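You operate a simulated robot arm through the tools that you are given. There is no shell and no other tool. Be economical: measure what you need, move in short steps, check, and stop when the job is done.

The job below is to be done with a simulated two-armed robot. You get a single attempt, and the scene is never put back.

JOB
Pick up the white bottle marked "protect" from the top of the low table with one hand, pass it to the other hand and put it on the top board of the white shelves. Set down upright: white bottle.

Only the result counts: the job must be done as asked and must still hold three seconds after the hand-in. Knocking over, shifting, dropping, spilling or breaking anything else fails it.

ROBOT AND FRAMES
Two 7-joint arms with two-finger parallel grippers on one trunk, on a base that drives. Base frame: it is fixed to the floor where the robot stands at the start and does not move with it; the origin is under the middle of the robot, x ahead of it, y to its left, z up. Lengths are in m, angles in rad, forces in N, time in s.
The left shoulder is at the start at [0.05, 0.161, 1.098], the right one opposite. With the tool pointing down near the work surface each hand reaches from about 0.22 to 0.68 m from the robot's upright axis, wherever it stands, measured 20 degrees to its own side. Places, roughly: top board of the white shelves [-3.3, 0.7, 1]. Payload 3.43 kg a hand.
Tool frame (each hand has its own): the origin (TCP) lies between the finger pads and is the grasp point; the fingertips stand 0.03 m ahead of it; z points along the fingers, y is the line along which they close. The gripper opens to 0.094 m. The fingers are 0.028 m wide and 0.01 m thick; the gripper's body (0.05 by 0.096 m) begins 0.055 m behind the TCP.
Orientation is told as [roll, pitch, yaw] about the base's x, y, z axes, in that order, counted from this pose: with the fingers straight down and closing along the base's y, the tool's x points along the base's -x, its y along +y and its z along -z.

CONTROLS
- The arms move only by the tool send_rows. It takes "left_steps", "right_steps" or both (then of equal length, played together; a hand with none holds still); each is a list of rows, each an object (a shift or turn left out is 0, a gripper value left out holds the last) with "offset": the shift along the base's x, y, z in m, a list of three; "delta_rot": the turn, a rotation vector about the base's x, y, z in rad, a list of three; "fingers": the gripper command, from -1 (shut) to 1 (fully open), values between in proportion. In form: [{"offset": [tx, ty, tz], "delta_rot": [rx, ry, rz], "fingers": fingers}, ...]. A call has 1 to 10 rows; each row shifts and turns the commanded pose from where the row before left it. Rows are played at 5 a second. More than 0.05 m and 0.15 rad between two rows, or a gripper value outside its range, and nothing of the call is played. Where a pose cannot be reached the arm comes as near as it can. A force on the tool above 40 N (or 10 N above the force at the start of the call, whichever is more), or a blocked arm, ends the call early, and 0.2 s more pass. Each finger travels about 0.045 m/s and halts on what it meets, pressing with about 35 N; the grip force reading is that of the motor and also rises with nothing between the fingers. The clock runs only during rows and for 0.2 s after the last one: add rows that do not move to give the fingers time. The reply holds the time, the measured pose of the TCP, the force on the tool along the base axes, the opening and the grip force, in the units named above and with some noise, with the torque about the TCP (base axes, N m) and any sound that the robot's microphone picked up.
- Cameras (640 x 400 px; columns grow to the right, rows downward): "scene" is now at [0.1295, -0.008, 1.2295]; the picture's right is [-0.12, -0.99, 0.00], its down [-0.48, 0.06, -0.87] and it looks along [0.87, -0.10, -0.48] (base axes); focal length 262 px, centre (320, 200). "left" rides on the left gripper at [0.076, -0.014, -0.102] in its tool frame; the picture's right is [0.18, 0.98, 0.00], its down [-0.75, 0.14, -0.64] and it looks along [-0.63, 0.12, 0.77] (tool axes); focal length 243 px, centre (320, 200). "right" rides on the right gripper at [0.076, 0.014, -0.102] in its tool frame; the picture's right is [-0.18, 0.98, 0.00], its down [-0.75, -0.14, -0.64] and it looks along [-0.63, -0.12, 0.77] (tool axes); focal length 243 px, centre (320, 200). There is no depth. A picture from a camera that has moved, and an enlarged one, comes with that camera's place and axes in the base frame and with its lens.
- capture(camera): a new picture of that camera. No time passes.
- raise_lower(by): slides the trunk up (or, below 0, down) by that many m; the arms and the scene camera ride with it, the base frame stays. It gives what a move gives, with no picture.
- roll_base(legs): drives the robot by 1 to 6 legs, each [ahead, left, turn to the left] in m, m and rad, along the robot's own axes; the way and the turn of a leg run together, so that a leg with both is an arc; at most 1.5 m and 3.142 rad a leg. The arms and the cameras ride along, it lands a little off, and it stops where it bumps. It gives what a move gives.
- pan_tilt(pan, tilt): turns the head with the scene camera to pan (to the left, within 1.396 rad either way) and tilt (down, from -0.506 to 1.204), counted from straight ahead of the robot. It gives what a move gives.
- enlarge(camera, box): a new picture of the part [left, top, right, bottom] of that camera's present view, enlarged. No time passes.
- job_done(): hands the job in; it is judged then, once.

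Work in short steps. Places have to be worked out from the pictures, the camera data and where the tool is seen: move nearer, look again, correct. Check each grasp and each placing, and mend what went wrong. You have 120 turns and 88 pictures in all, those below and enlarged ones among them. Open the grippers and draw the arms clear of the work before you hand the job in, unless the task says otherwise; then end with one line.

The tools are called by a JSON object that holds its "api" and its "payload". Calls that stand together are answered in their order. send_rows: Moves the arms, as the interface text tells. Its arguments: {"type":"object","properties":{"left_steps":{"type":"array"},"right_steps":{"type":"array"}},"required":[]} The other tools are called the same way: raise_lower (by) slides the trunk up or down; roll_base (legs) drives the base; pan_tilt (pan, tilt) turns the head that bears the scene camera; capture (camera) takes a picture; enlarge (camera, box) takes an enlarged picture of a part of a camera's view; job_done () hands the job in.

At the start:

```text
time_s: 0.0
left_eef_pos: [0.4057, 0.1512, 1.1215]
left_ee_rot: [0.0, 0.0, -0.001]
left_ft_force: [0.8, 0.3, 0.1]
left_wrist_torque: [-0.02, 0.0, 0.0]
left_finger_gap: 0.0941
left_grip_force: 0.0
right_eef_pos: [0.3365, -0.235, 1.0586]
right_ee_rot: [0.0, 0.0, 0.001]
right_ft_force: [0.7, -1.2, -0.3]
right_wrist_torque: [0.0, 0.0, 0.0]
right_finger_gap: 0.094
right_grip_force: 0.0
trunk travel left (down, up): [-0.125, 0.142]
robot x, y, heading: [-0.0003, 0.0016, -0.0]
head pan, tilt: [-0.117, 0.506]
```

scene: 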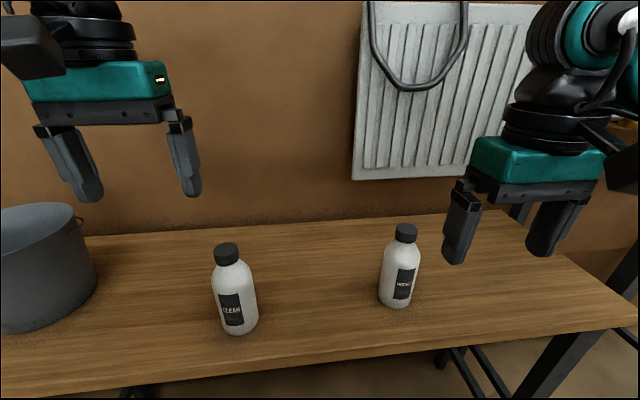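
right: 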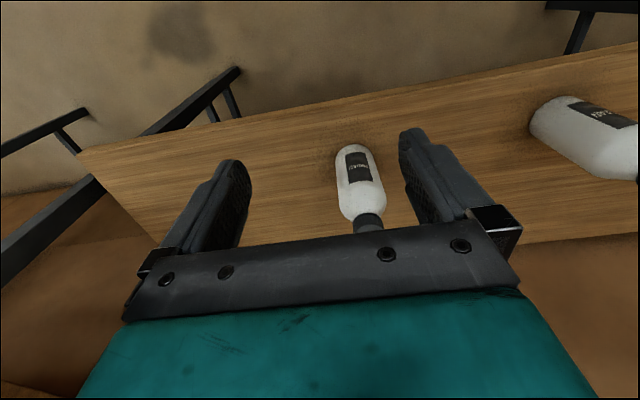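
left: 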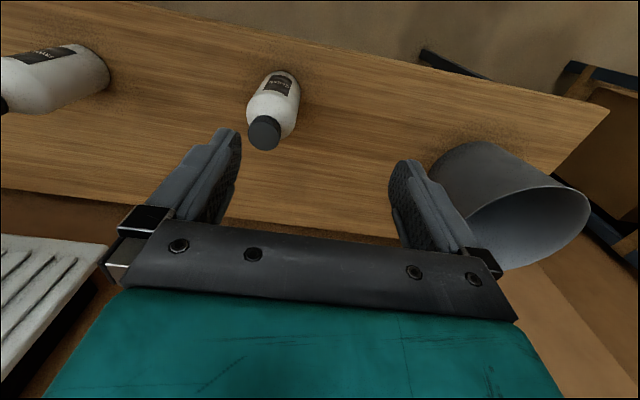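

I see two white bottles on the table ahead; one reads "CLEAN". I enlarge the other's label to read it.

{"api": "enlarge", "payload": {"camera": "scene", "box": [360, 215, 440, 315]}}

{"api": "enlarge", "payload": {"camera": "scene", "box": [190, 235, 280, 345]}}

```text
4.00 times, centred on (400, 265) of scene
camera zoom: at [0.1295, -0.008, 1.2295], right [-0.12, -0.99, 0.0], down [-0.48, 0.06, -0.87], along [0.87, -0.1, -0.48], focal length 1046 px, centre (0, -60)
```

zoom: 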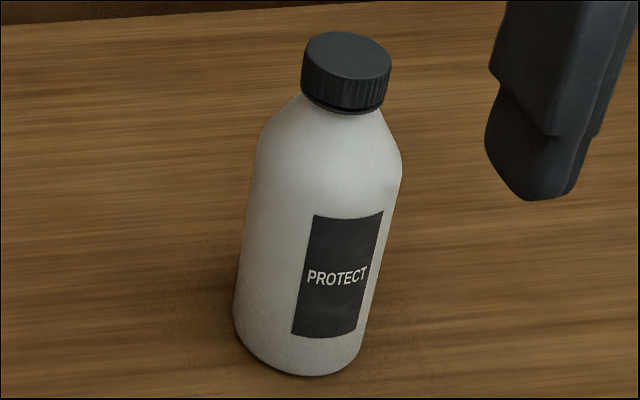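

```text
3.64 times, centred on (235, 290) of scene
camera zoom: at [0.1295, -0.008, 1.2295], right [-0.12, -0.99, 0.0], down [-0.48, 0.06, -0.87], along [0.87, -0.1, -0.48], focal length 951 px, centre (629, -127)
```

zoom: 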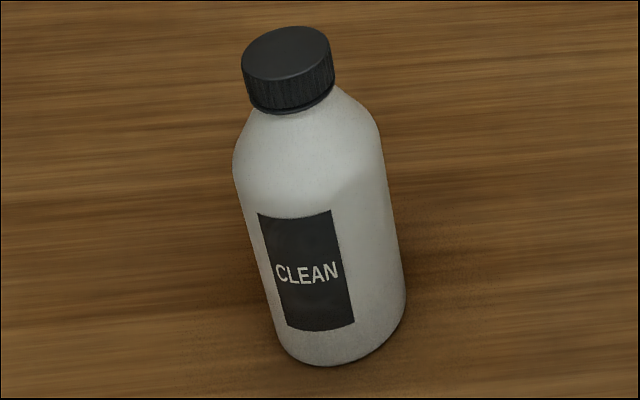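

The right-hand bottle is PROTECT; both views put it at about (0.472, -0.20), base z ≈ 0.80, height ≈ 0.18. I move the right hand above it to check alignment.

{"api": "send_rows", "payload": {"right_steps": [{"offset": [0.045, 0.012, 0.0], "fingers": 1}, {"offset": [0.045, 0.012, 0]}, {"offset": [0.045, 0.011, 0]}, {}, {}]}}

{"api": "capture", "payload": {"camera": "right"}}

{"api": "capture", "payload": {"camera": "scene"}}

```text
time_s: 1.2
left_eef_pos: [0.4053, 0.1517, 1.1213]
left_ee_rot: [0.001, 0.0, 0.0]
left_ft_force: [0.1, -0.5, -0.3]
left_wrist_torque: [0.0, 0.02, 0.01]
left_finger_gap: 0.0941
left_grip_force: 0.0
right_eef_pos: [0.4716, -0.198, 1.0574]
right_ee_rot: [0.0, 0.002, 0.001]
right_ft_force: [0.3, -0.1, 0.0]
right_wrist_torque: [-0.03, 0.03, 0.01]
right_finger_gap: 0.0937
right_grip_force: 0.0
trunk travel left (down, up): [-0.125, 0.142]
robot x, y, heading: [-0.0001, -0.0014, -0.002]
head pan, tilt: [-0.117, 0.506]
```

```text
82 pictures are left
camera right: at [0.3944, -0.1845, 1.1608], right [0.18, 0.98, 0.0], down [0.75, -0.14, 0.64], along [0.63, -0.12, -0.77], focal length 243 px, centre (320, 200)
```

right: 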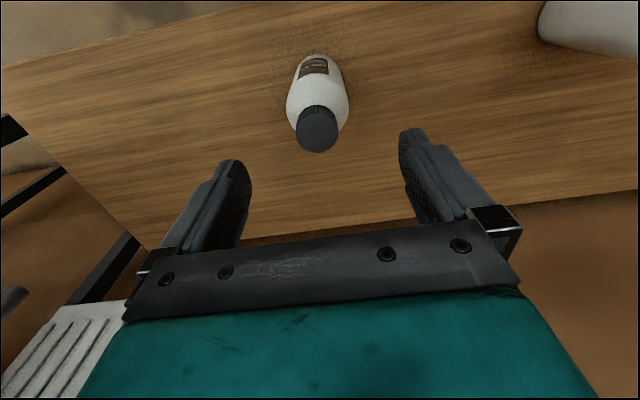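

```text
81 pictures are left
camera scene: at [0.1295, -0.008, 1.2295], right [-0.12, -0.99, 0.0], down [-0.48, 0.06, -0.87], along [0.87, -0.1, -0.48], focal length 262 px, centre (320, 200)
```

scene: 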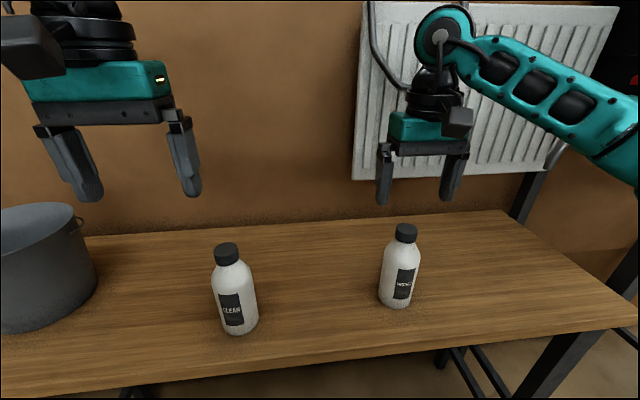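

The cap top triangulates to about (0.481, -0.201, 0.972). I correct and lower so the fingertips are just at the cap top, then look again.

{"api": "send_rows", "payload": {"right_steps": [{"offset": [0.009, -0.003, -0.02]}, {"offset": [0, 0, -0.03]}, {}]}}

{"api": "capture", "payload": {"camera": "right"}}

{"api": "enlarge", "payload": {"camera": "scene", "box": [340, 150, 500, 250]}}

```text
time_s: 2.0
left_eef_pos: [0.4068, 0.1518, 1.1203]
left_ee_rot: [-0.002, 0.0, -0.001]
left_ft_force: [0.0, -0.3, -0.1]
left_wrist_torque: [0.0, 0.03, 0.0]
left_finger_gap: 0.0938
left_grip_force: 0.0
right_eef_pos: [0.4804, -0.2033, 1.0088]
right_ee_rot: [0.0, 0.002, 0.001]
right_ft_force: [0.4, 0.4, 0.5]
right_wrist_torque: [0.03, 0.0, 0.0]
right_finger_gap: 0.0939
right_grip_force: 0.0
trunk travel left (down, up): [-0.125, 0.142]
robot x, y, heading: [-0.002, 0.0031, -0.004]
head pan, tilt: [-0.117, 0.506]
```

```text
80 pictures are left
camera right: at [0.404, -0.1881, 1.1111], right [0.18, 0.98, 0.0], down [0.75, -0.14, 0.64], along [0.63, -0.12, -0.77], focal length 243 px, centre (320, 200)
```

right: 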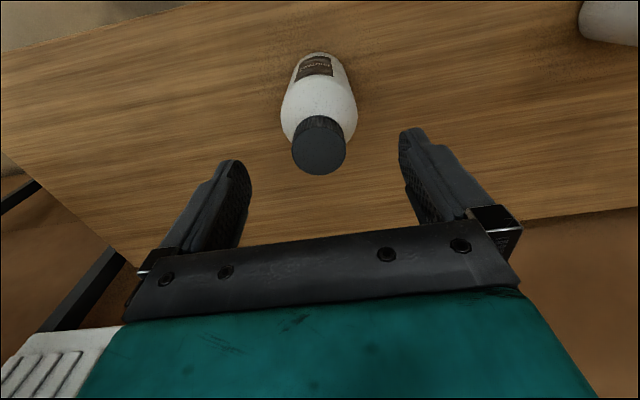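

```text
4.00 times, centred on (420, 200) of scene
camera zoom: at [0.1295, -0.008, 1.2295], right [-0.12, -0.99, 0.0], down [-0.48, 0.06, -0.87], along [0.87, -0.1, -0.48], focal length 1046 px, centre (-80, 200)
```

zoom: 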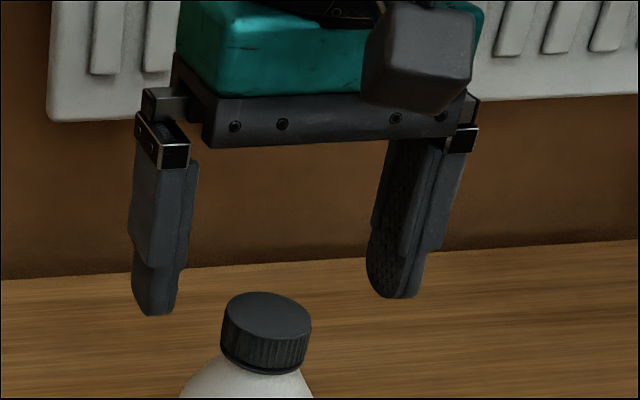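

Cap and finger centre align (cap ≈ (0.478, -0.202, 0.972)). I lower until the tips span the cap height and close on the cap.

{"api": "send_rows", "payload": {"right_steps": [{"offset": [-0.001, 0.001, -0.018]}, {"offset": [0, 0, -0.018]}, {}, {"fingers": -1}, {}, {}, {}, {}]}}

{"api": "capture", "payload": {"camera": "right"}}

{"api": "enlarge", "payload": {"camera": "scene", "box": [330, 150, 490, 310]}}

```text
time_s: 3.8
left_eef_pos: [0.4061, 0.1516, 1.1219]
left_ee_rot: [0.0, 0.0, 0.0]
left_ft_force: [0.2, 0.4, 0.0]
left_wrist_torque: [0.0, -0.02, 0.0]
left_finger_gap: 0.0942
left_grip_force: 0.0
right_eef_pos: [0.4789, -0.2003, 0.9731]
right_ee_rot: [0.0, -0.001, -0.001]
right_ft_force: [1.1, -1.5, 1.0]
right_wrist_torque: [-0.12, 0.0, 0.02]
right_finger_gap: 0.0355
right_grip_force: 35.1
trunk travel left (down, up): [-0.125, 0.142]
robot x, y, heading: [-0.0045, 0.0014, 0.002]
head pan, tilt: [-0.117, 0.506]
```

```text
78 pictures are left
camera right: at [0.4021, -0.1875, 1.0757], right [0.18, 0.98, 0.0], down [0.75, -0.14, 0.64], along [0.63, -0.12, -0.77], focal length 243 px, centre (320, 200)
```

right: 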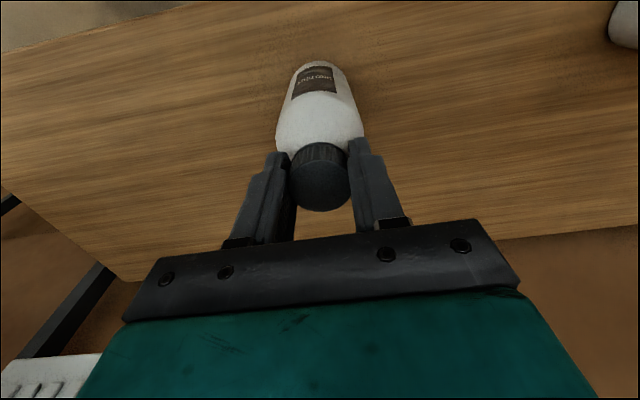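

```text
2.50 times, centred on (410, 230) of scene
camera zoom: at [0.1295, -0.0081, 1.2295], right [-0.12, -0.99, 0.0], down [-0.48, 0.06, -0.87], along [0.87, -0.1, -0.48], focal length 654 px, centre (95, 125)
```

zoom: 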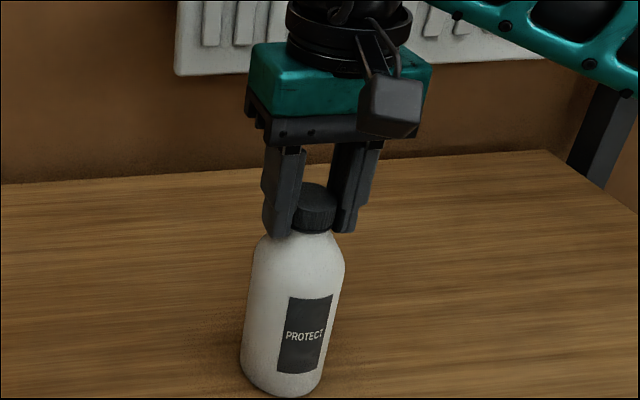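

The cap is held (gap 35.5 mm). I lift straight up and check.

{"api": "send_rows", "payload": {"right_steps": [{"offset": [0, 0, 0.02]}, {"offset": [0, 0, 0.035]}, {"offset": [0, 0, 0.045]}, {"offset": [0, 0, 0.045]}, {"offset": [0, 0, 0.045]}, {}]}}

{"api": "capture", "payload": {"camera": "scene"}}

```text
time_s: 5.2
left_eef_pos: [0.4067, 0.1511, 1.1217]
left_ee_rot: [-0.002, 0.0, 0.0]
left_ft_force: [-0.1, 0.6, 0.0]
left_wrist_torque: [0.0, -0.02, 0.02]
left_finger_gap: 0.0939
left_grip_force: 0.1
right_eef_pos: [0.4805, -0.2032, 1.1633]
right_ee_rot: [0.0, 0.001, 0.001]
right_ft_force: [-0.6, 0.5, -5.0]
right_wrist_torque: [0.0, 0.04, 0.01]
right_finger_gap: 0.0354
right_grip_force: 35.4
trunk travel left (down, up): [-0.125, 0.142]
robot x, y, heading: [-0.0034, 0.0011, 0.001]
head pan, tilt: [-0.117, 0.506]
```

```text
76 pictures are left
camera scene: at [0.1301, -0.0083, 1.2294], right [-0.12, -0.99, 0.0], down [-0.48, 0.06, -0.87], along [0.87, -0.1, -0.48], focal length 262 px, centre (320, 200)
```

scene: 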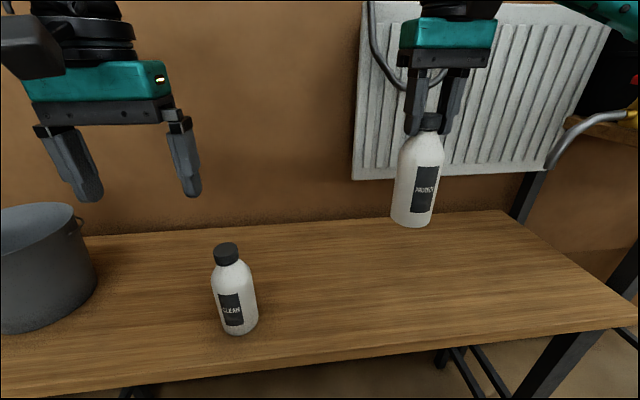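

Bottle is held upright (~0.5 kg). I bring it to (0.50, -0.08) with the right hand while tilting the left hand to 30° above horizontal.

{"api": "send_rows", "payload": {"left_steps": [{"offset": [-0.004, 0, 0], "delta_rot": [0, -0.15, 0], "fingers": 1}, {"offset": [-0.004, 0, 0], "delta_rot": [0, -0.15, 0]}, {"offset": [-0.004, 0, 0], "delta_rot": [0, -0.15, 0]}, {"offset": [-0.004, 0, 0], "delta_rot": [0, -0.15, 0]}, {"offset": [-0.004, 0, 0], "delta_rot": [0, -0.15, 0]}, {"offset": [-0.004, 0, 0], "delta_rot": [0, -0.15, 0]}, {"offset": [-0.004, 0, 0], "delta_rot": [0, -0.147, 0]}, {}, {}], "right_steps": [{"offset": [0.003, 0.017, 0]}, {"offset": [0.003, 0.018, 0]}, {"offset": [0.003, 0.018, 0]}, {"offset": [0.003, 0.018, 0]}, {"offset": [0.003, 0.018, 0]}, {"offset": [0.003, 0.018, 0]}, {"offset": [0.002, 0.016, 0]}, {}, {}]}}

{"api": "capture", "payload": {"camera": "scene"}}

```text
time_s: 7.2
left_eef_pos: [0.3855, 0.1503, 1.1263]
left_ee_rot: [-0.001, -1.046, 0.0]
left_ft_force: [0.0, 0.2, 0.2]
left_wrist_torque: [0.05, -0.03, 0.0]
left_finger_gap: 0.0936
left_grip_force: 0.2
left hand out of reach, approached as far as the arm can: row 7
right_eef_pos: [0.4998, -0.0787, 1.1629]
right_ee_rot: [0.001, -0.001, 0.0]
right_ft_force: [0.7, 0.0, -5.5]
right_wrist_torque: [-0.02, 0.01, 0.0]
right_finger_gap: 0.0354
right_grip_force: 35.0
trunk travel left (down, up): [-0.125, 0.142]
robot x, y, heading: [0.0032, 0.0029, 0.002]
head pan, tilt: [-0.117, 0.506]
```

```text
75 pictures are left
camera scene: at [0.1299, -0.008, 1.2294], right [-0.12, -0.99, 0.0], down [-0.48, 0.06, -0.87], along [0.87, -0.1, -0.48], focal length 262 px, centre (320, 200)
```

scene: 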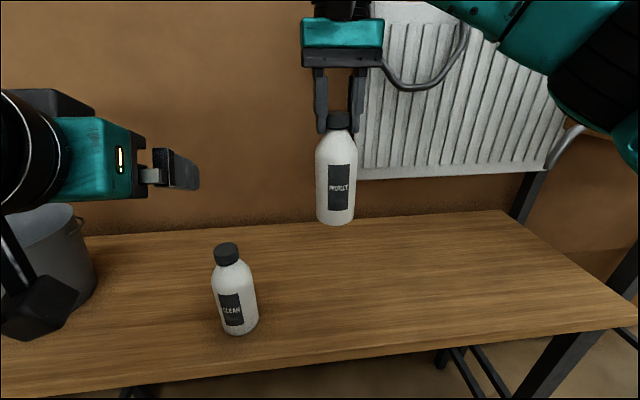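

The left arm is nearly fully folded there, so I work further out: bottle to (0.54, -0.06), left hand forward and yawed −0.6 rad towards it, staying clear.

{"api": "send_rows", "payload": {"left_steps": [{"offset": [0.015, 0, 0]}, {"offset": [0.015, 0, 0]}, {"offset": [0.005, -0.01, -0.005], "delta_rot": [0, 0, -0.15]}, {"offset": [0.005, -0.02, -0.005], "delta_rot": [0, 0, -0.15]}, {"offset": [0.0, -0.025, -0.01], "delta_rot": [0, 0, -0.15]}, {"offset": [0.0, -0.025, -0.01], "delta_rot": [0, 0, -0.15]}, {}, {}], "right_steps": [{"offset": [0.02, 0.01, 0]}, {"offset": [0.02, 0.009, 0]}, {}, {}, {}, {}, {}, {}]}}

{"api": "capture", "payload": {"camera": "scene"}}

{"api": "capture", "payload": {"camera": "left"}}

```text
time_s: 9.0
left_eef_pos: [0.4252, 0.0691, 1.096]
left_ee_rot: [-0.003, -1.046, -0.601]
left_ft_force: [-0.2, 0.5, 0.4]
left_wrist_torque: [0.0, -0.01, -0.01]
left_finger_gap: 0.0939
left_grip_force: 0.0
right_eef_pos: [0.5387, -0.0597, 1.1624]
right_ee_rot: [0.0, 0.0, 0.0]
right_ft_force: [-0.1, 0.3, -5.5]
right_wrist_torque: [0.01, 0.04, 0.01]
right_finger_gap: 0.0354
right_grip_force: 35.1
trunk travel left (down, up): [-0.125, 0.142]
robot x, y, heading: [0.001, 0.0021, 0.001]
head pan, tilt: [-0.117, 0.506]
```

```text
74 pictures are left
camera scene: at [0.13, -0.008, 1.2294], right [-0.12, -0.99, 0.0], down [-0.48, 0.06, -0.87], along [0.87, -0.1, -0.48], focal length 262 px, centre (320, 200)
```

scene: 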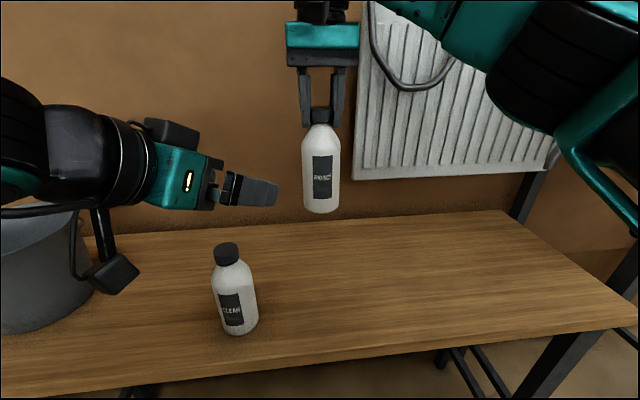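

```text
73 pictures are left
camera left: at [0.3119, 0.1285, 1.0823], right [0.48, 0.86, -0.16], down [-0.07, 0.22, 0.97], along [0.88, -0.46, 0.16], focal length 243 px, centre (320, 200)
```

left: 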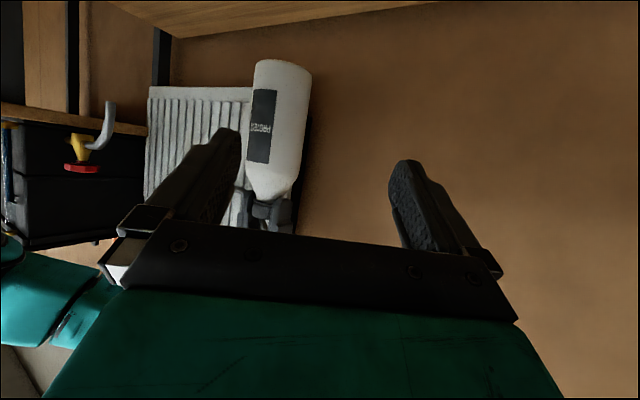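

Left hand is posed properly. I move it onto the approach line, 0.115 m from the bottle axis, at mid-body height z ≈ 1.068.

{"api": "send_rows", "payload": {"left_steps": [{"offset": [0.006, -0.022, -0.01]}, {"offset": [0.006, -0.021, -0.009]}, {"offset": [0.007, -0.021, -0.009]}, {}, {}]}}

{"api": "capture", "payload": {"camera": "left"}}

{"api": "capture", "payload": {"camera": "scene"}}

```text
time_s: 10.2
left_eef_pos: [0.4434, 0.0044, 1.0674]
left_ee_rot: [-0.001, -1.044, -0.598]
left_ft_force: [0.2, 0.8, -0.5]
left_wrist_torque: [0.0, -0.01, 0.01]
left_finger_gap: 0.094
left_grip_force: 0.1
right_eef_pos: [0.5384, -0.0604, 1.1617]
right_ee_rot: [-0.001, 0.0, -0.001]
right_ft_force: [-0.2, 0.2, -6.2]
right_wrist_torque: [0.0, 0.01, 0.03]
right_finger_gap: 0.0351
right_grip_force: 34.9
trunk travel left (down, up): [-0.125, 0.142]
robot x, y, heading: [0.0024, 0.0032, -0.0]
head pan, tilt: [-0.117, 0.506]
```

```text
72 pictures are left
camera left: at [0.3304, 0.0645, 1.0539], right [0.48, 0.86, -0.16], down [-0.07, 0.22, 0.97], along [0.88, -0.46, 0.16], focal length 243 px, centre (320, 200)
```

left: 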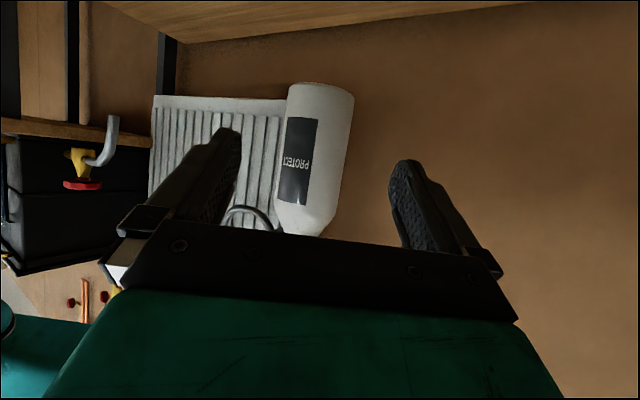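

```text
71 pictures are left
camera scene: at [0.13, -0.008, 1.2294], right [-0.12, -0.99, 0.0], down [-0.48, 0.06, -0.87], along [0.87, -0.1, -0.48], focal length 262 px, centre (320, 200)
```

scene: 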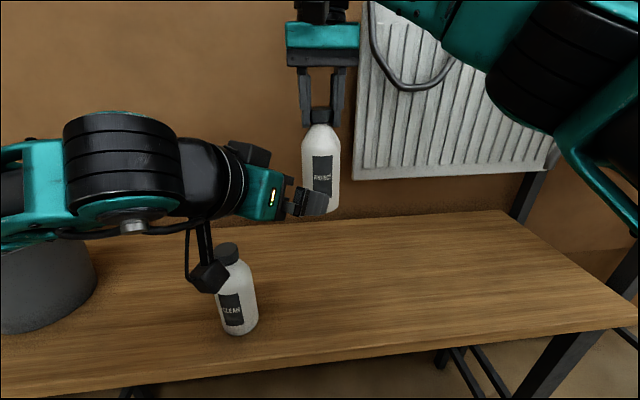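

The bottle lies centred between the left fingers. I advance in two stages, first most of the way.

{"api": "send_rows", "payload": {"left_steps": [{"offset": [0.02, -0.0136, 0]}, {"offset": [0.02, -0.0136, 0]}, {"offset": [0.02, -0.0136, 0]}, {}, {}]}}

{"api": "capture", "payload": {"camera": "left"}}

{"api": "capture", "payload": {"camera": "right"}}

```text
time_s: 11.4
left_eef_pos: [0.5033, -0.037, 1.0681]
left_ee_rot: [-0.001, -1.045, -0.598]
left_ft_force: [-0.1, -0.2, -0.4]
left_wrist_torque: [0.0, -0.02, 0.0]
left_finger_gap: 0.0942
left_grip_force: 0.0
right_eef_pos: [0.5394, -0.061, 1.1625]
right_ee_rot: [0.0, 0.0, -0.001]
right_ft_force: [0.4, 0.2, -4.9]
right_wrist_torque: [-0.03, 0.0, -0.03]
right_finger_gap: 0.0351
right_grip_force: 35.4
trunk travel left (down, up): [-0.125, 0.142]
robot x, y, heading: [-0.0004, -0.0025, 0.002]
head pan, tilt: [-0.117, 0.506]
```

```text
70 pictures are left
camera left: at [0.3905, 0.0231, 1.0539], right [0.48, 0.86, -0.16], down [-0.07, 0.22, 0.97], along [0.88, -0.46, 0.16], focal length 243 px, centre (320, 200)
```

left: 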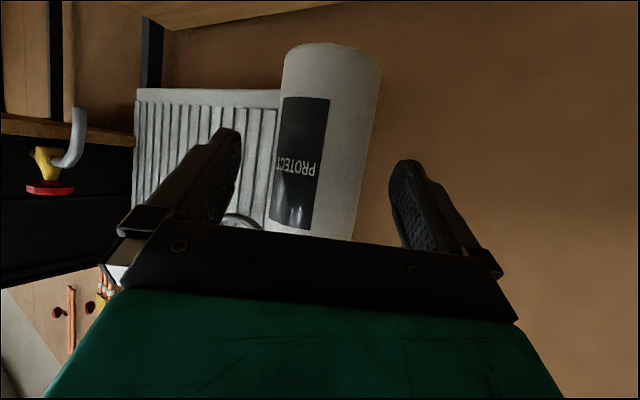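

```text
69 pictures are left
camera right: at [0.463, -0.0463, 1.2658], right [0.18, 0.98, 0.0], down [0.75, -0.14, 0.64], along [0.63, -0.12, -0.77], focal length 243 px, centre (320, 200)
```

right: 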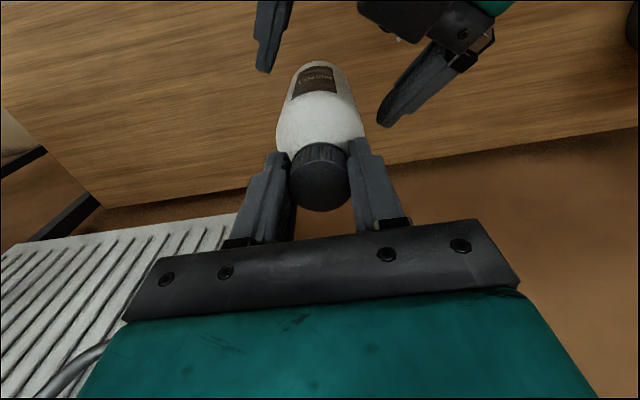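

Fingers straddle the bottle evenly. I advance the rest and close the left fingers.

{"api": "send_rows", "payload": {"left_steps": [{"offset": [0.018, -0.012, 0]}, {"offset": [0.018, -0.012, 0]}, {}, {"fingers": -1}, {}, {}, {}]}}

{"api": "capture", "payload": {"camera": "left"}}

{"api": "capture", "payload": {"camera": "scene"}}

{"api": "capture", "payload": {"camera": "right"}}

```text
time_s: 13.0
left_eef_pos: [0.5407, -0.0599, 1.0681]
left_ee_rot: [0.0, -1.046, -0.597]
left_ft_force: [3.2, 1.5, -1.1]
left_wrist_torque: [0.12, 0.02, 0.03]
left_finger_gap: 0.0672
left_grip_force: 34.7
right_eef_pos: [0.5388, -0.0601, 1.162]
right_ee_rot: [0.0, 0.003, 0.0]
right_ft_force: [-3.3, -1.4, -4.4]
right_wrist_torque: [-0.32, 0.33, -0.03]
right_finger_gap: 0.0351
right_grip_force: 34.9
trunk travel left (down, up): [-0.125, 0.142]
robot x, y, heading: [0.0004, 0.0026, 0.002]
head pan, tilt: [-0.117, 0.506]
```

```text
68 pictures are left
camera left: at [0.4267, -0.0004, 1.0542], right [0.48, 0.86, -0.16], down [-0.07, 0.22, 0.97], along [0.88, -0.45, 0.16], focal length 243 px, centre (320, 200)
```

left: 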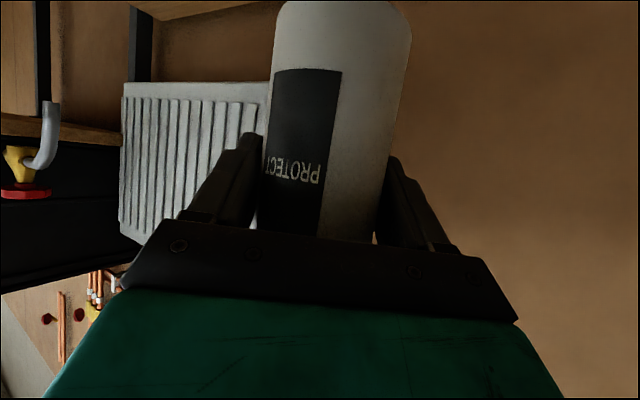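

```text
67 pictures are left
camera scene: at [0.13, -0.008, 1.2294], right [-0.12, -0.99, 0.0], down [-0.48, 0.06, -0.87], along [0.87, -0.1, -0.48], focal length 262 px, centre (320, 200)
```

scene: 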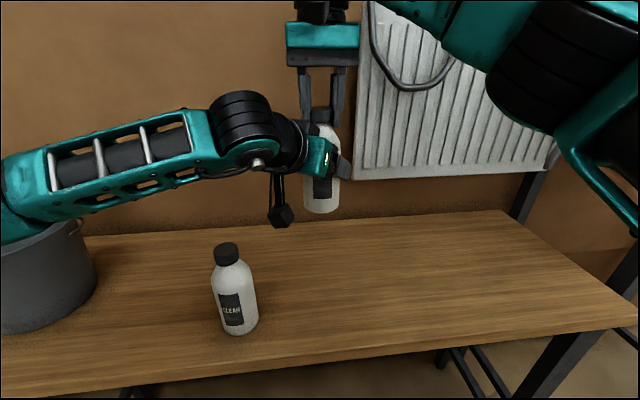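

```text
66 pictures are left
camera right: at [0.4629, -0.0463, 1.2658], right [0.18, 0.98, 0.0], down [0.75, -0.14, 0.64], along [0.63, -0.12, -0.77], focal length 243 px, centre (320, 200)
```

right: 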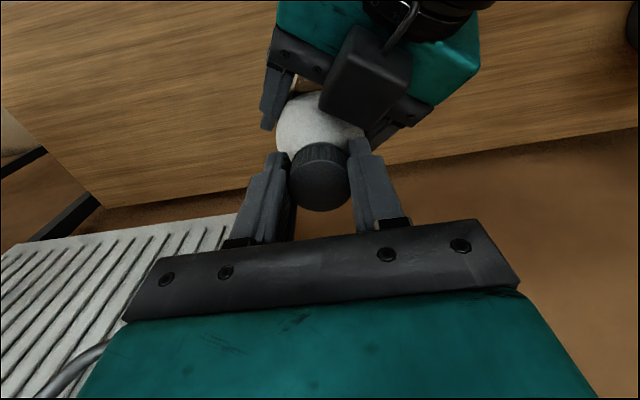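

The left hand holds the body (gap 67 mm). I open the right and lift it straight up off the cap.

{"api": "send_rows", "payload": {"right_steps": [{"fingers": 0.2}, {"fingers": 0.5}, {}, {"fingers": 0.5}, {"offset": [0, 0, 0.02]}, {"offset": [0, 0, 0.04]}, {"offset": [0, 0, 0.04]}, {}]}}

{"api": "capture", "payload": {"camera": "scene"}}

{"api": "capture", "payload": {"camera": "left"}}

```text
time_s: 14.8
left_eef_pos: [0.5403, -0.0597, 1.0687]
left_ee_rot: [0.0, -1.044, -0.597]
left_ft_force: [-0.4, 0.0, -0.3]
left_wrist_torque: [-0.01, 0.03, 0.05]
left_finger_gap: 0.0671
left_grip_force: 35.2
right_eef_pos: [0.5381, -0.0611, 1.2035]
right_ee_rot: [0.002, -0.002, -0.001]
right_ft_force: [-0.4, 0.5, -0.3]
right_wrist_torque: [-0.02, 0.03, 0.02]
right_finger_gap: 0.0707
right_grip_force: 0.1
right hand out of reach, approached as far as the arm can: row 6, 7
trunk travel left (down, up): [-0.125, 0.142]
robot x, y, heading: [0.0003, 0.0005, 0.001]
head pan, tilt: [-0.117, 0.506]
```

```text
65 pictures are left
camera scene: at [0.1301, -0.0081, 1.2294], right [-0.12, -0.99, 0.0], down [-0.48, 0.06, -0.87], along [0.87, -0.1, -0.48], focal length 262 px, centre (320, 200)
```

scene: 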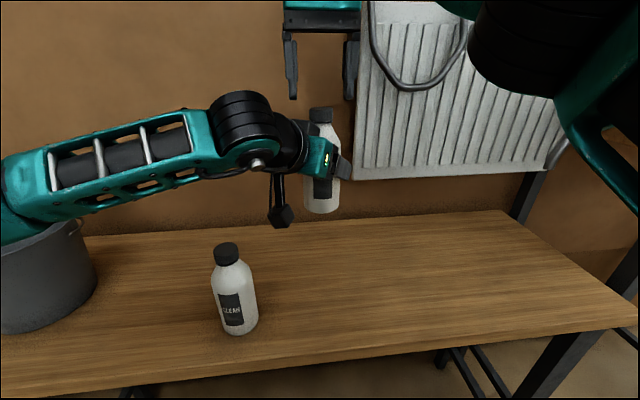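

```text
64 pictures are left
camera left: at [0.4265, -0.0007, 1.0541], right [0.48, 0.86, -0.16], down [-0.07, 0.22, 0.97], along [0.88, -0.46, 0.16], focal length 243 px, centre (320, 200)
```

left: 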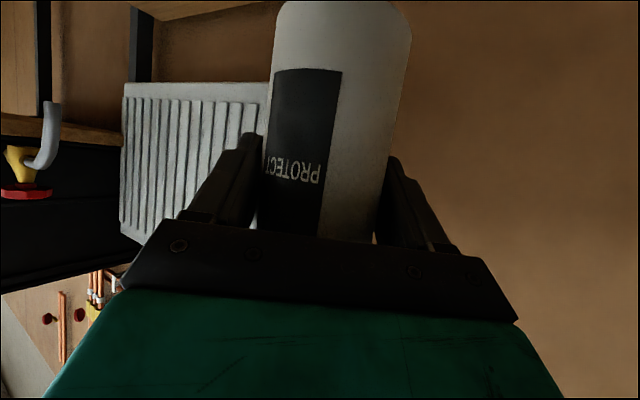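

Bottle is in the left hand, unchanged. I retract the right hand back and to the right.

{"api": "send_rows", "payload": {"right_steps": [{"offset": [-0.03, -0.035, 0]}, {"offset": [-0.03, -0.035, 0]}, {"offset": [-0.03, -0.035, 0]}, {"offset": [-0.03, -0.035, -0.03]}, {"offset": [-0.03, -0.03, -0.04]}, {"offset": [-0.03, 0, -0.04]}, {}]}}

{"api": "pan_tilt", "payload": {"pan": 1.39, "tilt": 0.3}}

{"api": "capture", "payload": {"camera": "scene"}}

```text
refused: row 4 steps farther than a row can; nothing moved
```

```text
time_s: 16.4
left_eef_pos: [0.5391, -0.0591, 1.0677]
left_ee_rot: [-0.002, -1.045, -0.598]
left_ft_force: [0.2, -0.7, 0.6]
left_wrist_torque: [0.01, 0.0, -0.02]
left_finger_gap: 0.0674
left_grip_force: 35.8
right_eef_pos: [0.5396, -0.0602, 1.202]
right_ee_rot: [0.001, 0.0, 0.0]
right_ft_force: [0.5, 0.1, -0.4]
right_wrist_torque: [-0.03, -0.03, -0.01]
right_finger_gap: 0.0703
right_grip_force: 0.2
trunk travel left (down, up): [-0.125, 0.142]
robot x, y, heading: [-0.0045, 0.0004, 0.002]
head pan, tilt: [1.389, 0.3]
```

```text
63 pictures are left
camera scene: at [0.0567, 0.0944, 1.2484], right [0.98, -0.18, 0.0], down [-0.05, -0.29, -0.96], along [0.17, 0.94, -0.3], focal length 262 px, centre (320, 200)
```

scene: 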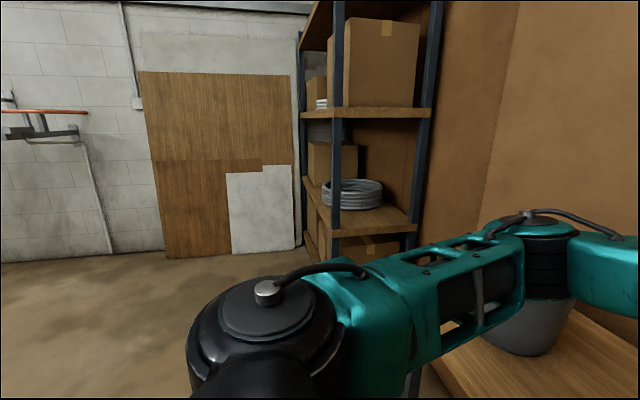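

That call was refused (row too long); I resend smaller steps.

{"api": "send_rows", "payload": {"right_steps": [{"offset": [-0.03, -0.035, 0]}, {"offset": [-0.03, -0.035, 0]}, {"offset": [-0.03, -0.035, 0]}, {"offset": [-0.03, -0.03, -0.02]}, {"offset": [-0.03, -0.02, -0.03]}, {"offset": [-0.03, 0, -0.035]}, {"offset": [-0.02, 0, -0.035]}, {}]}}

{"api": "raise_lower", "payload": {"by": 0.1}}

{"api": "pan_tilt", "payload": {"pan": 0.5, "tilt": 0.6}}

{"api": "capture", "payload": {"camera": "scene"}}

```text
time_s: 18.2
left_eef_pos: [0.5386, -0.06, 1.0678]
left_ee_rot: [-0.001, -1.045, -0.597]
left_ft_force: [0.3, -1.0, 0.3]
left_wrist_torque: [-0.02, -0.01, 0.01]
left_finger_gap: 0.067
left_grip_force: 34.9
right_eef_pos: [0.3391, -0.2161, 1.0819]
right_ee_rot: [0.0, 0.002, -0.001]
right_ft_force: [0.2, 0.0, -0.1]
right_wrist_torque: [0.0, -0.02, 0.01]
right_finger_gap: 0.0706
right_grip_force: 0.1
trunk travel left (down, up): [-0.125, 0.142]
robot x, y, heading: [-0.0018, -0.0002, 0.003]
head pan, tilt: [1.389, 0.3]
```

```text
time_s: 19.5
left_eef_pos: [0.5403, -0.0601, 1.1678]
left_ee_rot: [-0.002, -1.045, -0.598]
left_ft_force: [0.8, 0.1, -4.9]
left_wrist_torque: [0.0, 0.04, 0.01]
left_finger_gap: 0.067
left_grip_force: 34.6
right_eef_pos: [0.3387, -0.2143, 1.1815]
right_ee_rot: [0.0, -0.001, 0.0]
right_ft_force: [0.3, 0.4, 0.4]
right_wrist_torque: [-0.02, 0.0, 0.01]
right_finger_gap: 0.0705
right_grip_force: 0.0
trunk travel left (down, up): [-0.225, 0.042]
robot x, y, heading: [-0.0001, 0.0013, -0.0]
head pan, tilt: [1.389, 0.3]
```

```text
time_s: 20.7
left_eef_pos: [0.539, -0.0599, 1.168]
left_ee_rot: [-0.002, -1.044, -0.598]
left_ft_force: [-0.2, -0.7, -4.9]
left_wrist_torque: [-0.01, 0.01, -0.01]
left_finger_gap: 0.0671
left_grip_force: 35.4
right_eef_pos: [0.34, -0.2158, 1.182]
right_ee_rot: [-0.001, 0.0, 0.0]
right_ft_force: [-0.2, 1.0, -0.6]
right_wrist_torque: [0.0, 0.01, -0.01]
right_finger_gap: 0.0705
right_grip_force: 0.0
trunk travel left (down, up): [-0.225, 0.042]
robot x, y, heading: [0.0029, -0.0015, 0.003]
head pan, tilt: [0.499, 0.6]
```

```text
62 pictures are left
camera scene: at [0.1173, 0.0449, 1.321], right [0.48, -0.88, 0.0], down [-0.5, -0.27, -0.82], along [0.72, 0.4, -0.57], focal length 262 px, centre (320, 200)
```

scene: 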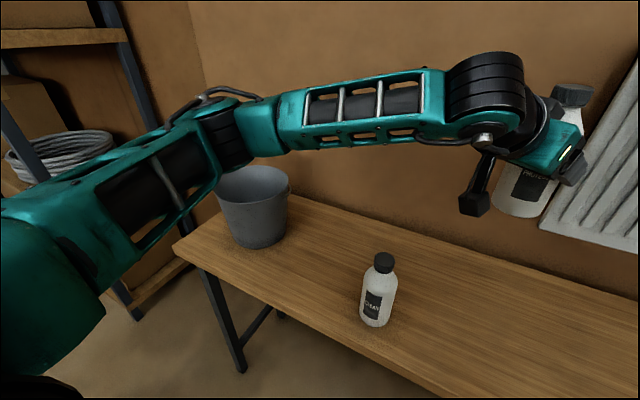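

The bottle is held and everything else is undisturbed. I back off 0.5 m from the table and look around to both sides.

{"api": "roll_base", "payload": {"legs": [[-0.5, 0, 0]]}}

{"api": "pan_tilt", "payload": {"pan": 1.39, "tilt": 0.3}}

{"api": "capture", "payload": {"camera": "scene"}}

{"api": "pan_tilt", "payload": {"pan": -1.39, "tilt": 0.3}}

{"api": "capture", "payload": {"camera": "scene"}}

```text
time_s: 23.6
left_eef_pos: [0.0432, -0.0612, 1.1679]
left_ee_rot: [-0.002, -1.045, -0.601]
left_ft_force: [0.0, -0.2, -4.6]
left_wrist_torque: [0.0, 0.0, -0.05]
left_finger_gap: 0.0671
left_grip_force: 35.1
right_eef_pos: [-0.1579, -0.2152, 1.1822]
right_ee_rot: [0.001, -0.001, -0.001]
right_ft_force: [0.1, 0.9, -0.4]
right_wrist_torque: [-0.01, 0.01, 0.0]
right_finger_gap: 0.0706
right_grip_force: 0.0
trunk travel left (down, up): [-0.225, 0.042]
robot x, y, heading: [-0.4971, -0.0022, 0.0]
head pan, tilt: [0.499, 0.6]
```

```text
time_s: 24.8
left_eef_pos: [0.044, -0.0612, 1.1669]
left_ee_rot: [-0.003, -1.046, -0.601]
left_ft_force: [0.4, -0.7, -5.2]
left_wrist_torque: [0.02, 0.01, -0.01]
left_finger_gap: 0.0669
left_grip_force: 35.1
right_eef_pos: [-0.157, -0.215, 1.1813]
right_ee_rot: [0.001, 0.0, -0.001]
right_ft_force: [1.1, 0.8, 0.6]
right_wrist_torque: [-0.02, 0.03, -0.02]
right_finger_gap: 0.0702
right_grip_force: 0.1
trunk travel left (down, up): [-0.225, 0.042]
robot x, y, heading: [-0.4955, -0.0021, -0.004]
head pan, tilt: [1.389, 0.3]
```

```text
61 pictures are left
camera scene: at [-0.4397, 0.0946, 1.3484], right [0.98, -0.18, 0.0], down [-0.05, -0.29, -0.96], along [0.17, 0.94, -0.3], focal length 262 px, centre (320, 200)
```

scene: 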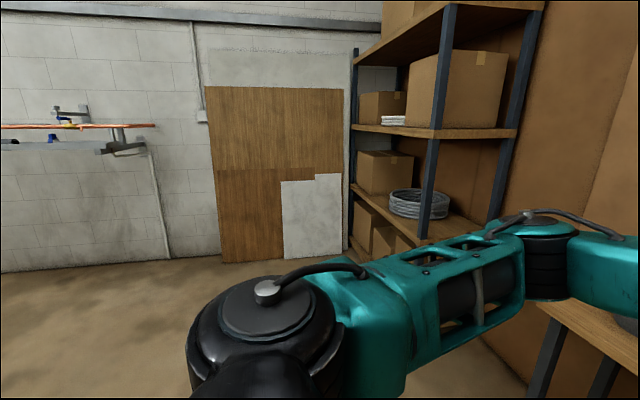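

```text
time_s: 27.3
left_eef_pos: [0.0428, -0.0596, 1.1676]
left_ee_rot: [0.0, -1.045, -0.6]
left_ft_force: [0.0, 0.3, -5.2]
left_wrist_torque: [0.01, 0.04, 0.0]
left_finger_gap: 0.0674
left_grip_force: 35.2
right_eef_pos: [-0.157, -0.2143, 1.1822]
right_ee_rot: [0.002, -0.001, -0.002]
right_ft_force: [0.0, 0.6, 0.2]
right_wrist_torque: [-0.01, 0.02, 0.01]
right_finger_gap: 0.0705
right_grip_force: 0.0
trunk travel left (down, up): [-0.225, 0.042]
robot x, y, heading: [-0.4978, 0.0016, 0.001]
head pan, tilt: [-1.389, 0.3]
```

```text
60 pictures are left
camera scene: at [-0.44, -0.089, 1.3484], right [-0.98, -0.18, 0.0], down [-0.05, 0.29, -0.96], along [0.17, -0.94, -0.3], focal length 262 px, centre (320, 200)
```

scene: 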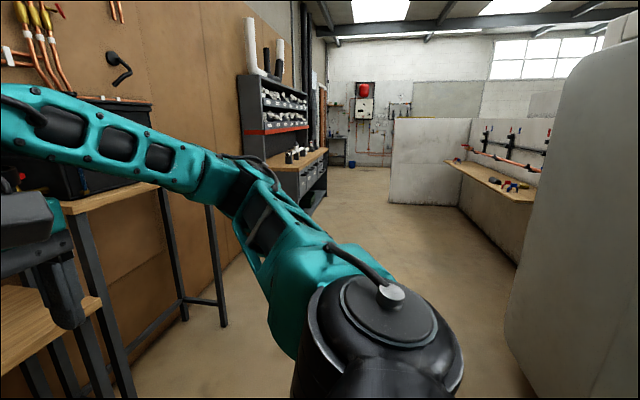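

Both sides have free floor; there is a large white cabinet to the right-rear. I turn left 1.57 rad in place and look toward the shelves.

{"api": "roll_base", "payload": {"legs": [[0, 0, 1.57]]}}

{"api": "pan_tilt", "payload": {"pan": 1.2, "tilt": 0.25}}

{"api": "capture", "payload": {"camera": "scene"}}

```text
time_s: 31.5
left_eef_pos: [-0.4255, 0.5392, 1.1679]
left_ee_rot: [-0.001, -1.046, 0.951]
left_ft_force: [0.4, 0.8, -4.5]
left_wrist_torque: [0.01, 0.03, -0.01]
left_finger_gap: 0.0669
left_grip_force: 35.0
right_eef_pos: [-0.2761, 0.3352, 1.1809]
right_ee_rot: [0.001, 0.0, 1.553]
right_ft_force: [-0.1, -0.6, -0.9]
right_wrist_torque: [-0.02, 0.01, 0.02]
right_finger_gap: 0.0704
right_grip_force: 0.0
trunk travel left (down, up): [-0.225, 0.042]
robot x, y, heading: [-0.4958, -0.0001, 1.551]
head pan, tilt: [-1.389, 0.3]
```

```text
time_s: 33.8
left_eef_pos: [-0.4254, 0.5396, 1.1679]
left_ee_rot: [-0.002, -1.045, 0.953]
left_ft_force: [0.1, 0.8, -5.1]
left_wrist_torque: [-0.02, 0.03, -0.01]
left_finger_gap: 0.0671
left_grip_force: 34.8
right_eef_pos: [-0.2759, 0.3354, 1.1816]
right_ee_rot: [0.001, 0.0, 1.55]
right_ft_force: [0.2, -0.1, 0.2]
right_wrist_torque: [0.0, -0.01, 0.01]
right_finger_gap: 0.0704
right_grip_force: 0.1
trunk travel left (down, up): [-0.225, 0.042]
robot x, y, heading: [-0.5003, 0.0013, 1.553]
head pan, tilt: [1.201, 0.25]
```

```text
59 pictures are left
camera scene: at [-0.5828, 0.0789, 1.3532], right [0.38, 0.93, 0.0], down [0.23, -0.09, -0.97], along [-0.9, 0.37, -0.25], focal length 262 px, centre (320, 200)
```

scene: 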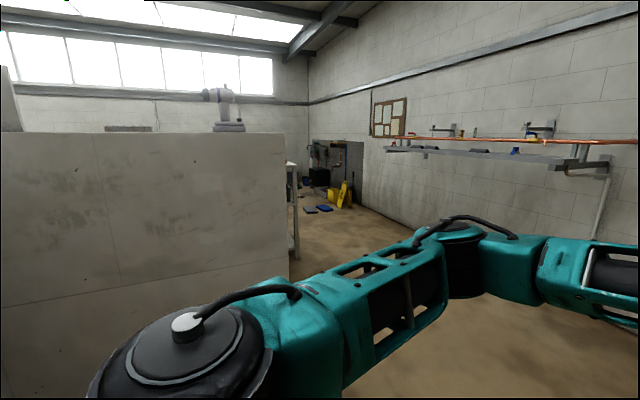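

The white shelves peek out behind a partition ending near (-2.75, 0.65). I drive ahead (along +y) 1.3 m to see around it.

{"api": "roll_base", "payload": {"legs": [[1.3, 0, 0]]}}

{"api": "capture", "payload": {"camera": "scene"}}

```text
time_s: 40.3
left_eef_pos: [-0.391, 1.8291, 1.167]
left_ee_rot: [-0.002, -1.046, 0.946]
left_ft_force: [-0.1, -0.2, -5.4]
left_wrist_torque: [-0.01, 0.02, 0.06]
left_finger_gap: 0.0672
left_grip_force: 34.7
right_eef_pos: [-0.2417, 1.6253, 1.1817]
right_ee_rot: [0.001, 0.0, 1.544]
right_ft_force: [-0.2, 0.4, 0.5]
right_wrist_torque: [0.01, 0.0, -0.03]
right_finger_gap: 0.0706
right_grip_force: 0.1
trunk travel left (down, up): [-0.225, 0.042]
robot x, y, heading: [-0.4698, 1.2924, 1.543]
head pan, tilt: [1.201, 0.25]
```

```text
58 pictures are left
camera scene: at [-0.552, 1.3707, 1.3532], right [0.39, 0.92, 0.0], down [0.23, -0.1, -0.97], along [-0.89, 0.38, -0.25], focal length 262 px, centre (320, 200)
```

scene: 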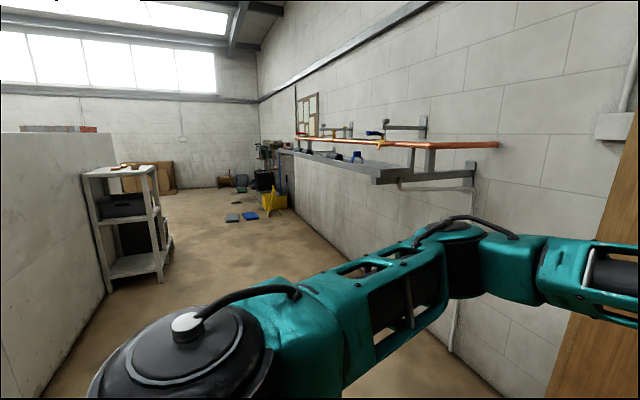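

Now the white shelves are visible next to the partition. I enlarge them to locate the top board and the items on it.

{"api": "enlarge", "payload": {"camera": "scene", "box": [60, 140, 220, 300]}}

```text
2.50 times, centred on (140, 220) of scene
camera zoom: at [-0.552, 1.3707, 1.3532], right [0.39, 0.92, 0.0], down [0.23, -0.1, -0.97], along [-0.89, 0.38, -0.25], focal length 654 px, centre (770, 150)
```

zoom: 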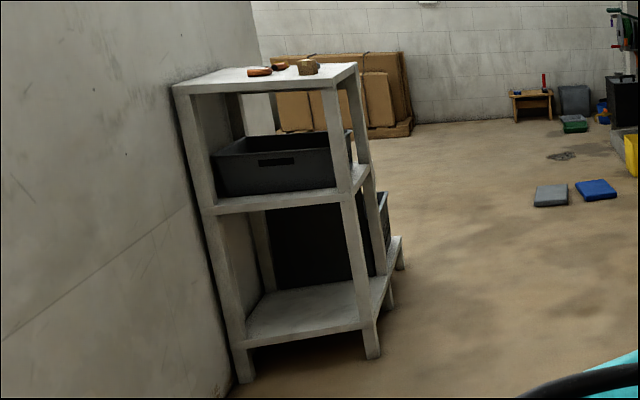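

Shelves: front near y≈0.87, x from ≈-3.1 onward, top at z≈1.0, items further along at x≈-3.6. I turn to face -x and drive 1.2 m closer, keeping y≈1.35.

{"api": "roll_base", "payload": {"legs": [[0, 0, 1.6], [1.2, -0.1, 0]]}}

{"api": "pan_tilt", "payload": {"pan": 0.35, "tilt": 0.4}}

{"api": "capture", "payload": {"camera": "scene"}}

```text
time_s: 50.3
left_eef_pos: [-2.2077, 1.4399, 1.1679]
left_ee_rot: [-0.001, -1.044, 2.554]
left_ft_force: [-0.1, 0.1, -5.7]
left_wrist_torque: [0.02, 0.0, -0.02]
left_finger_gap: 0.067
left_grip_force: 35.2
right_eef_pos: [-2.0082, 1.5971, 1.1814]
right_ee_rot: [0.0, 0.001, -3.129]
right_ft_force: [-0.2, 0.1, -0.6]
right_wrist_torque: [0.03, 0.0, -0.01]
right_finger_gap: 0.0704
right_grip_force: 0.1
trunk travel left (down, up): [-0.225, 0.042]
robot x, y, heading: [-1.6693, 1.3854, -3.128]
head pan, tilt: [1.201, 0.25]
```

```text
time_s: 51.4
left_eef_pos: [-2.2075, 1.4412, 1.1678]
left_ee_rot: [-0.001, -1.043, 2.555]
left_ft_force: [0.4, -0.1, -4.4]
left_wrist_torque: [-0.02, -0.04, 0.0]
left_finger_gap: 0.067
left_grip_force: 34.6
right_eef_pos: [-2.0083, 1.5969, 1.1816]
right_ee_rot: [-0.001, 0.001, -3.132]
right_ft_force: [0.0, -0.3, -0.1]
right_wrist_torque: [-0.01, 0.01, -0.01]
right_finger_gap: 0.0704
right_grip_force: 0.0
trunk travel left (down, up): [-0.225, 0.042]
robot x, y, heading: [-1.6673, 1.3847, -3.131]
head pan, tilt: [0.351, 0.4]
```

```text
56 pictures are left
camera scene: at [-1.7949, 1.3549, 1.3392], right [-0.35, 0.94, 0.0], down [0.36, 0.14, -0.92], along [-0.86, -0.33, -0.39], focal length 262 px, centre (320, 200)
```

scene: 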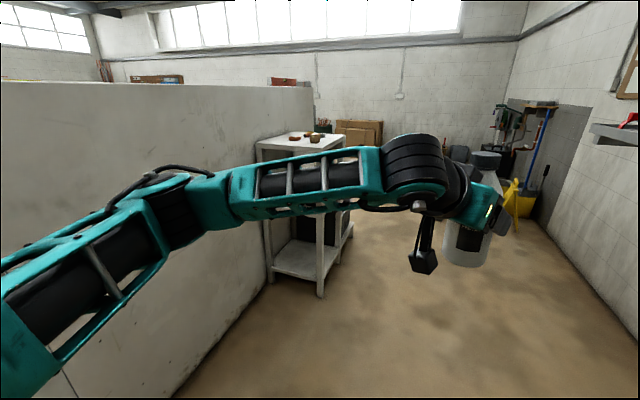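

I enlarge the shelf top for a better fix.

{"api": "enlarge", "payload": {"camera": "scene", "box": [240, 110, 400, 310]}}

```text
2.00 times, centred on (320, 210) of scene
camera zoom: at [-1.7949, 1.3549, 1.3392], right [-0.35, 0.94, 0.0], down [0.36, 0.14, -0.92], along [-0.86, -0.33, -0.39], focal length 523 px, centre (320, 180)
```

zoom: 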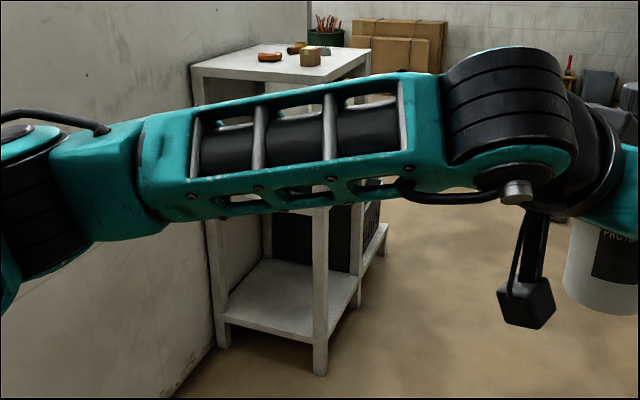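

Shelf end edge is at x≈-3.13, y 0.43–0.86, top z≈1.02, with small items around x≈-3.37. I raise the trunk a bit, drive alongside, and turn to face the shelves (heading -y), staying back at y≈1.5.

{"api": "raise_lower", "payload": {"by": 0.04}}

{"api": "roll_base", "payload": {"legs": [[1.45, -0.12, 0], [0, 0, 1.56]]}}

{"api": "pan_tilt", "payload": {"pan": -0.1, "tilt": 0.6}}

{"api": "capture", "payload": {"camera": "scene"}}

```text
time_s: 52.3
left_eef_pos: [-2.2077, 1.44, 1.2075]
left_ee_rot: [-0.002, -1.044, 2.554]
left_ft_force: [-0.3, 0.0, -5.3]
left_wrist_torque: [-0.01, 0.0, 0.0]
left_finger_gap: 0.067
left_grip_force: 35.0
right_eef_pos: [-2.0093, 1.5969, 1.2209]
right_ee_rot: [0.001, 0.0, -3.132]
right_ft_force: [-0.1, 0.4, -1.1]
right_wrist_torque: [-0.04, -0.01, 0.0]
right_finger_gap: 0.0707
right_grip_force: 0.0
trunk travel left (down, up): [-0.265, 0.002]
robot x, y, heading: [-1.6677, 1.3822, -3.135]
head pan, tilt: [0.351, 0.4]
```

```text
time_s: 63.3
left_eef_pos: [-3.1837, 0.9501, 1.2082]
left_ee_rot: [-0.002, -1.043, -2.171]
left_ft_force: [-0.4, 0.6, -5.4]
left_wrist_torque: [0.02, 0.02, -0.04]
left_finger_gap: 0.0668
left_grip_force: 34.7
right_eef_pos: [-3.3369, 1.1499, 1.2216]
right_ee_rot: [0.0, 0.0, -1.572]
right_ft_force: [-0.2, -0.6, -0.3]
right_wrist_torque: [0.02, -0.02, 0.02]
right_finger_gap: 0.0705
right_grip_force: 0.0
trunk travel left (down, up): [-0.265, 0.002]
robot x, y, heading: [-3.1208, 1.4915, -1.574]
head pan, tilt: [0.351, 0.4]
```

```text
time_s: 64.2
left_eef_pos: [-3.1823, 0.9493, 1.2071]
left_ee_rot: [0.0, -1.044, -2.17]
left_ft_force: [0.5, -0.7, -4.9]
left_wrist_torque: [0.01, -0.02, 0.02]
left_finger_gap: 0.0669
left_grip_force: 34.9
right_eef_pos: [-3.3371, 1.1501, 1.2221]
right_ee_rot: [0.0, -0.001, -1.572]
right_ft_force: [-0.6, -0.1, -0.4]
right_wrist_torque: [0.01, 0.0, -0.02]
right_finger_gap: 0.0703
right_grip_force: 0.1
trunk travel left (down, up): [-0.265, 0.002]
robot x, y, heading: [-3.1236, 1.4905, -1.573]
head pan, tilt: [-0.099, 0.6]
```

```text
54 pictures are left
camera scene: at [-3.1317, 1.363, 1.361], right [-0.99, 0.1, 0.0], down [0.06, 0.56, -0.82], along [-0.08, -0.82, -0.57], focal length 262 px, centre (320, 200)
```

scene: 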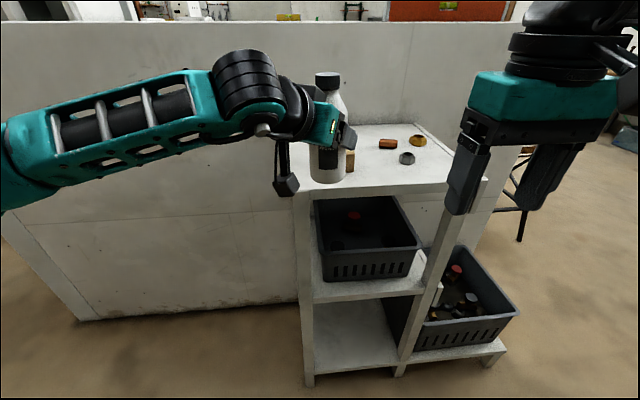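

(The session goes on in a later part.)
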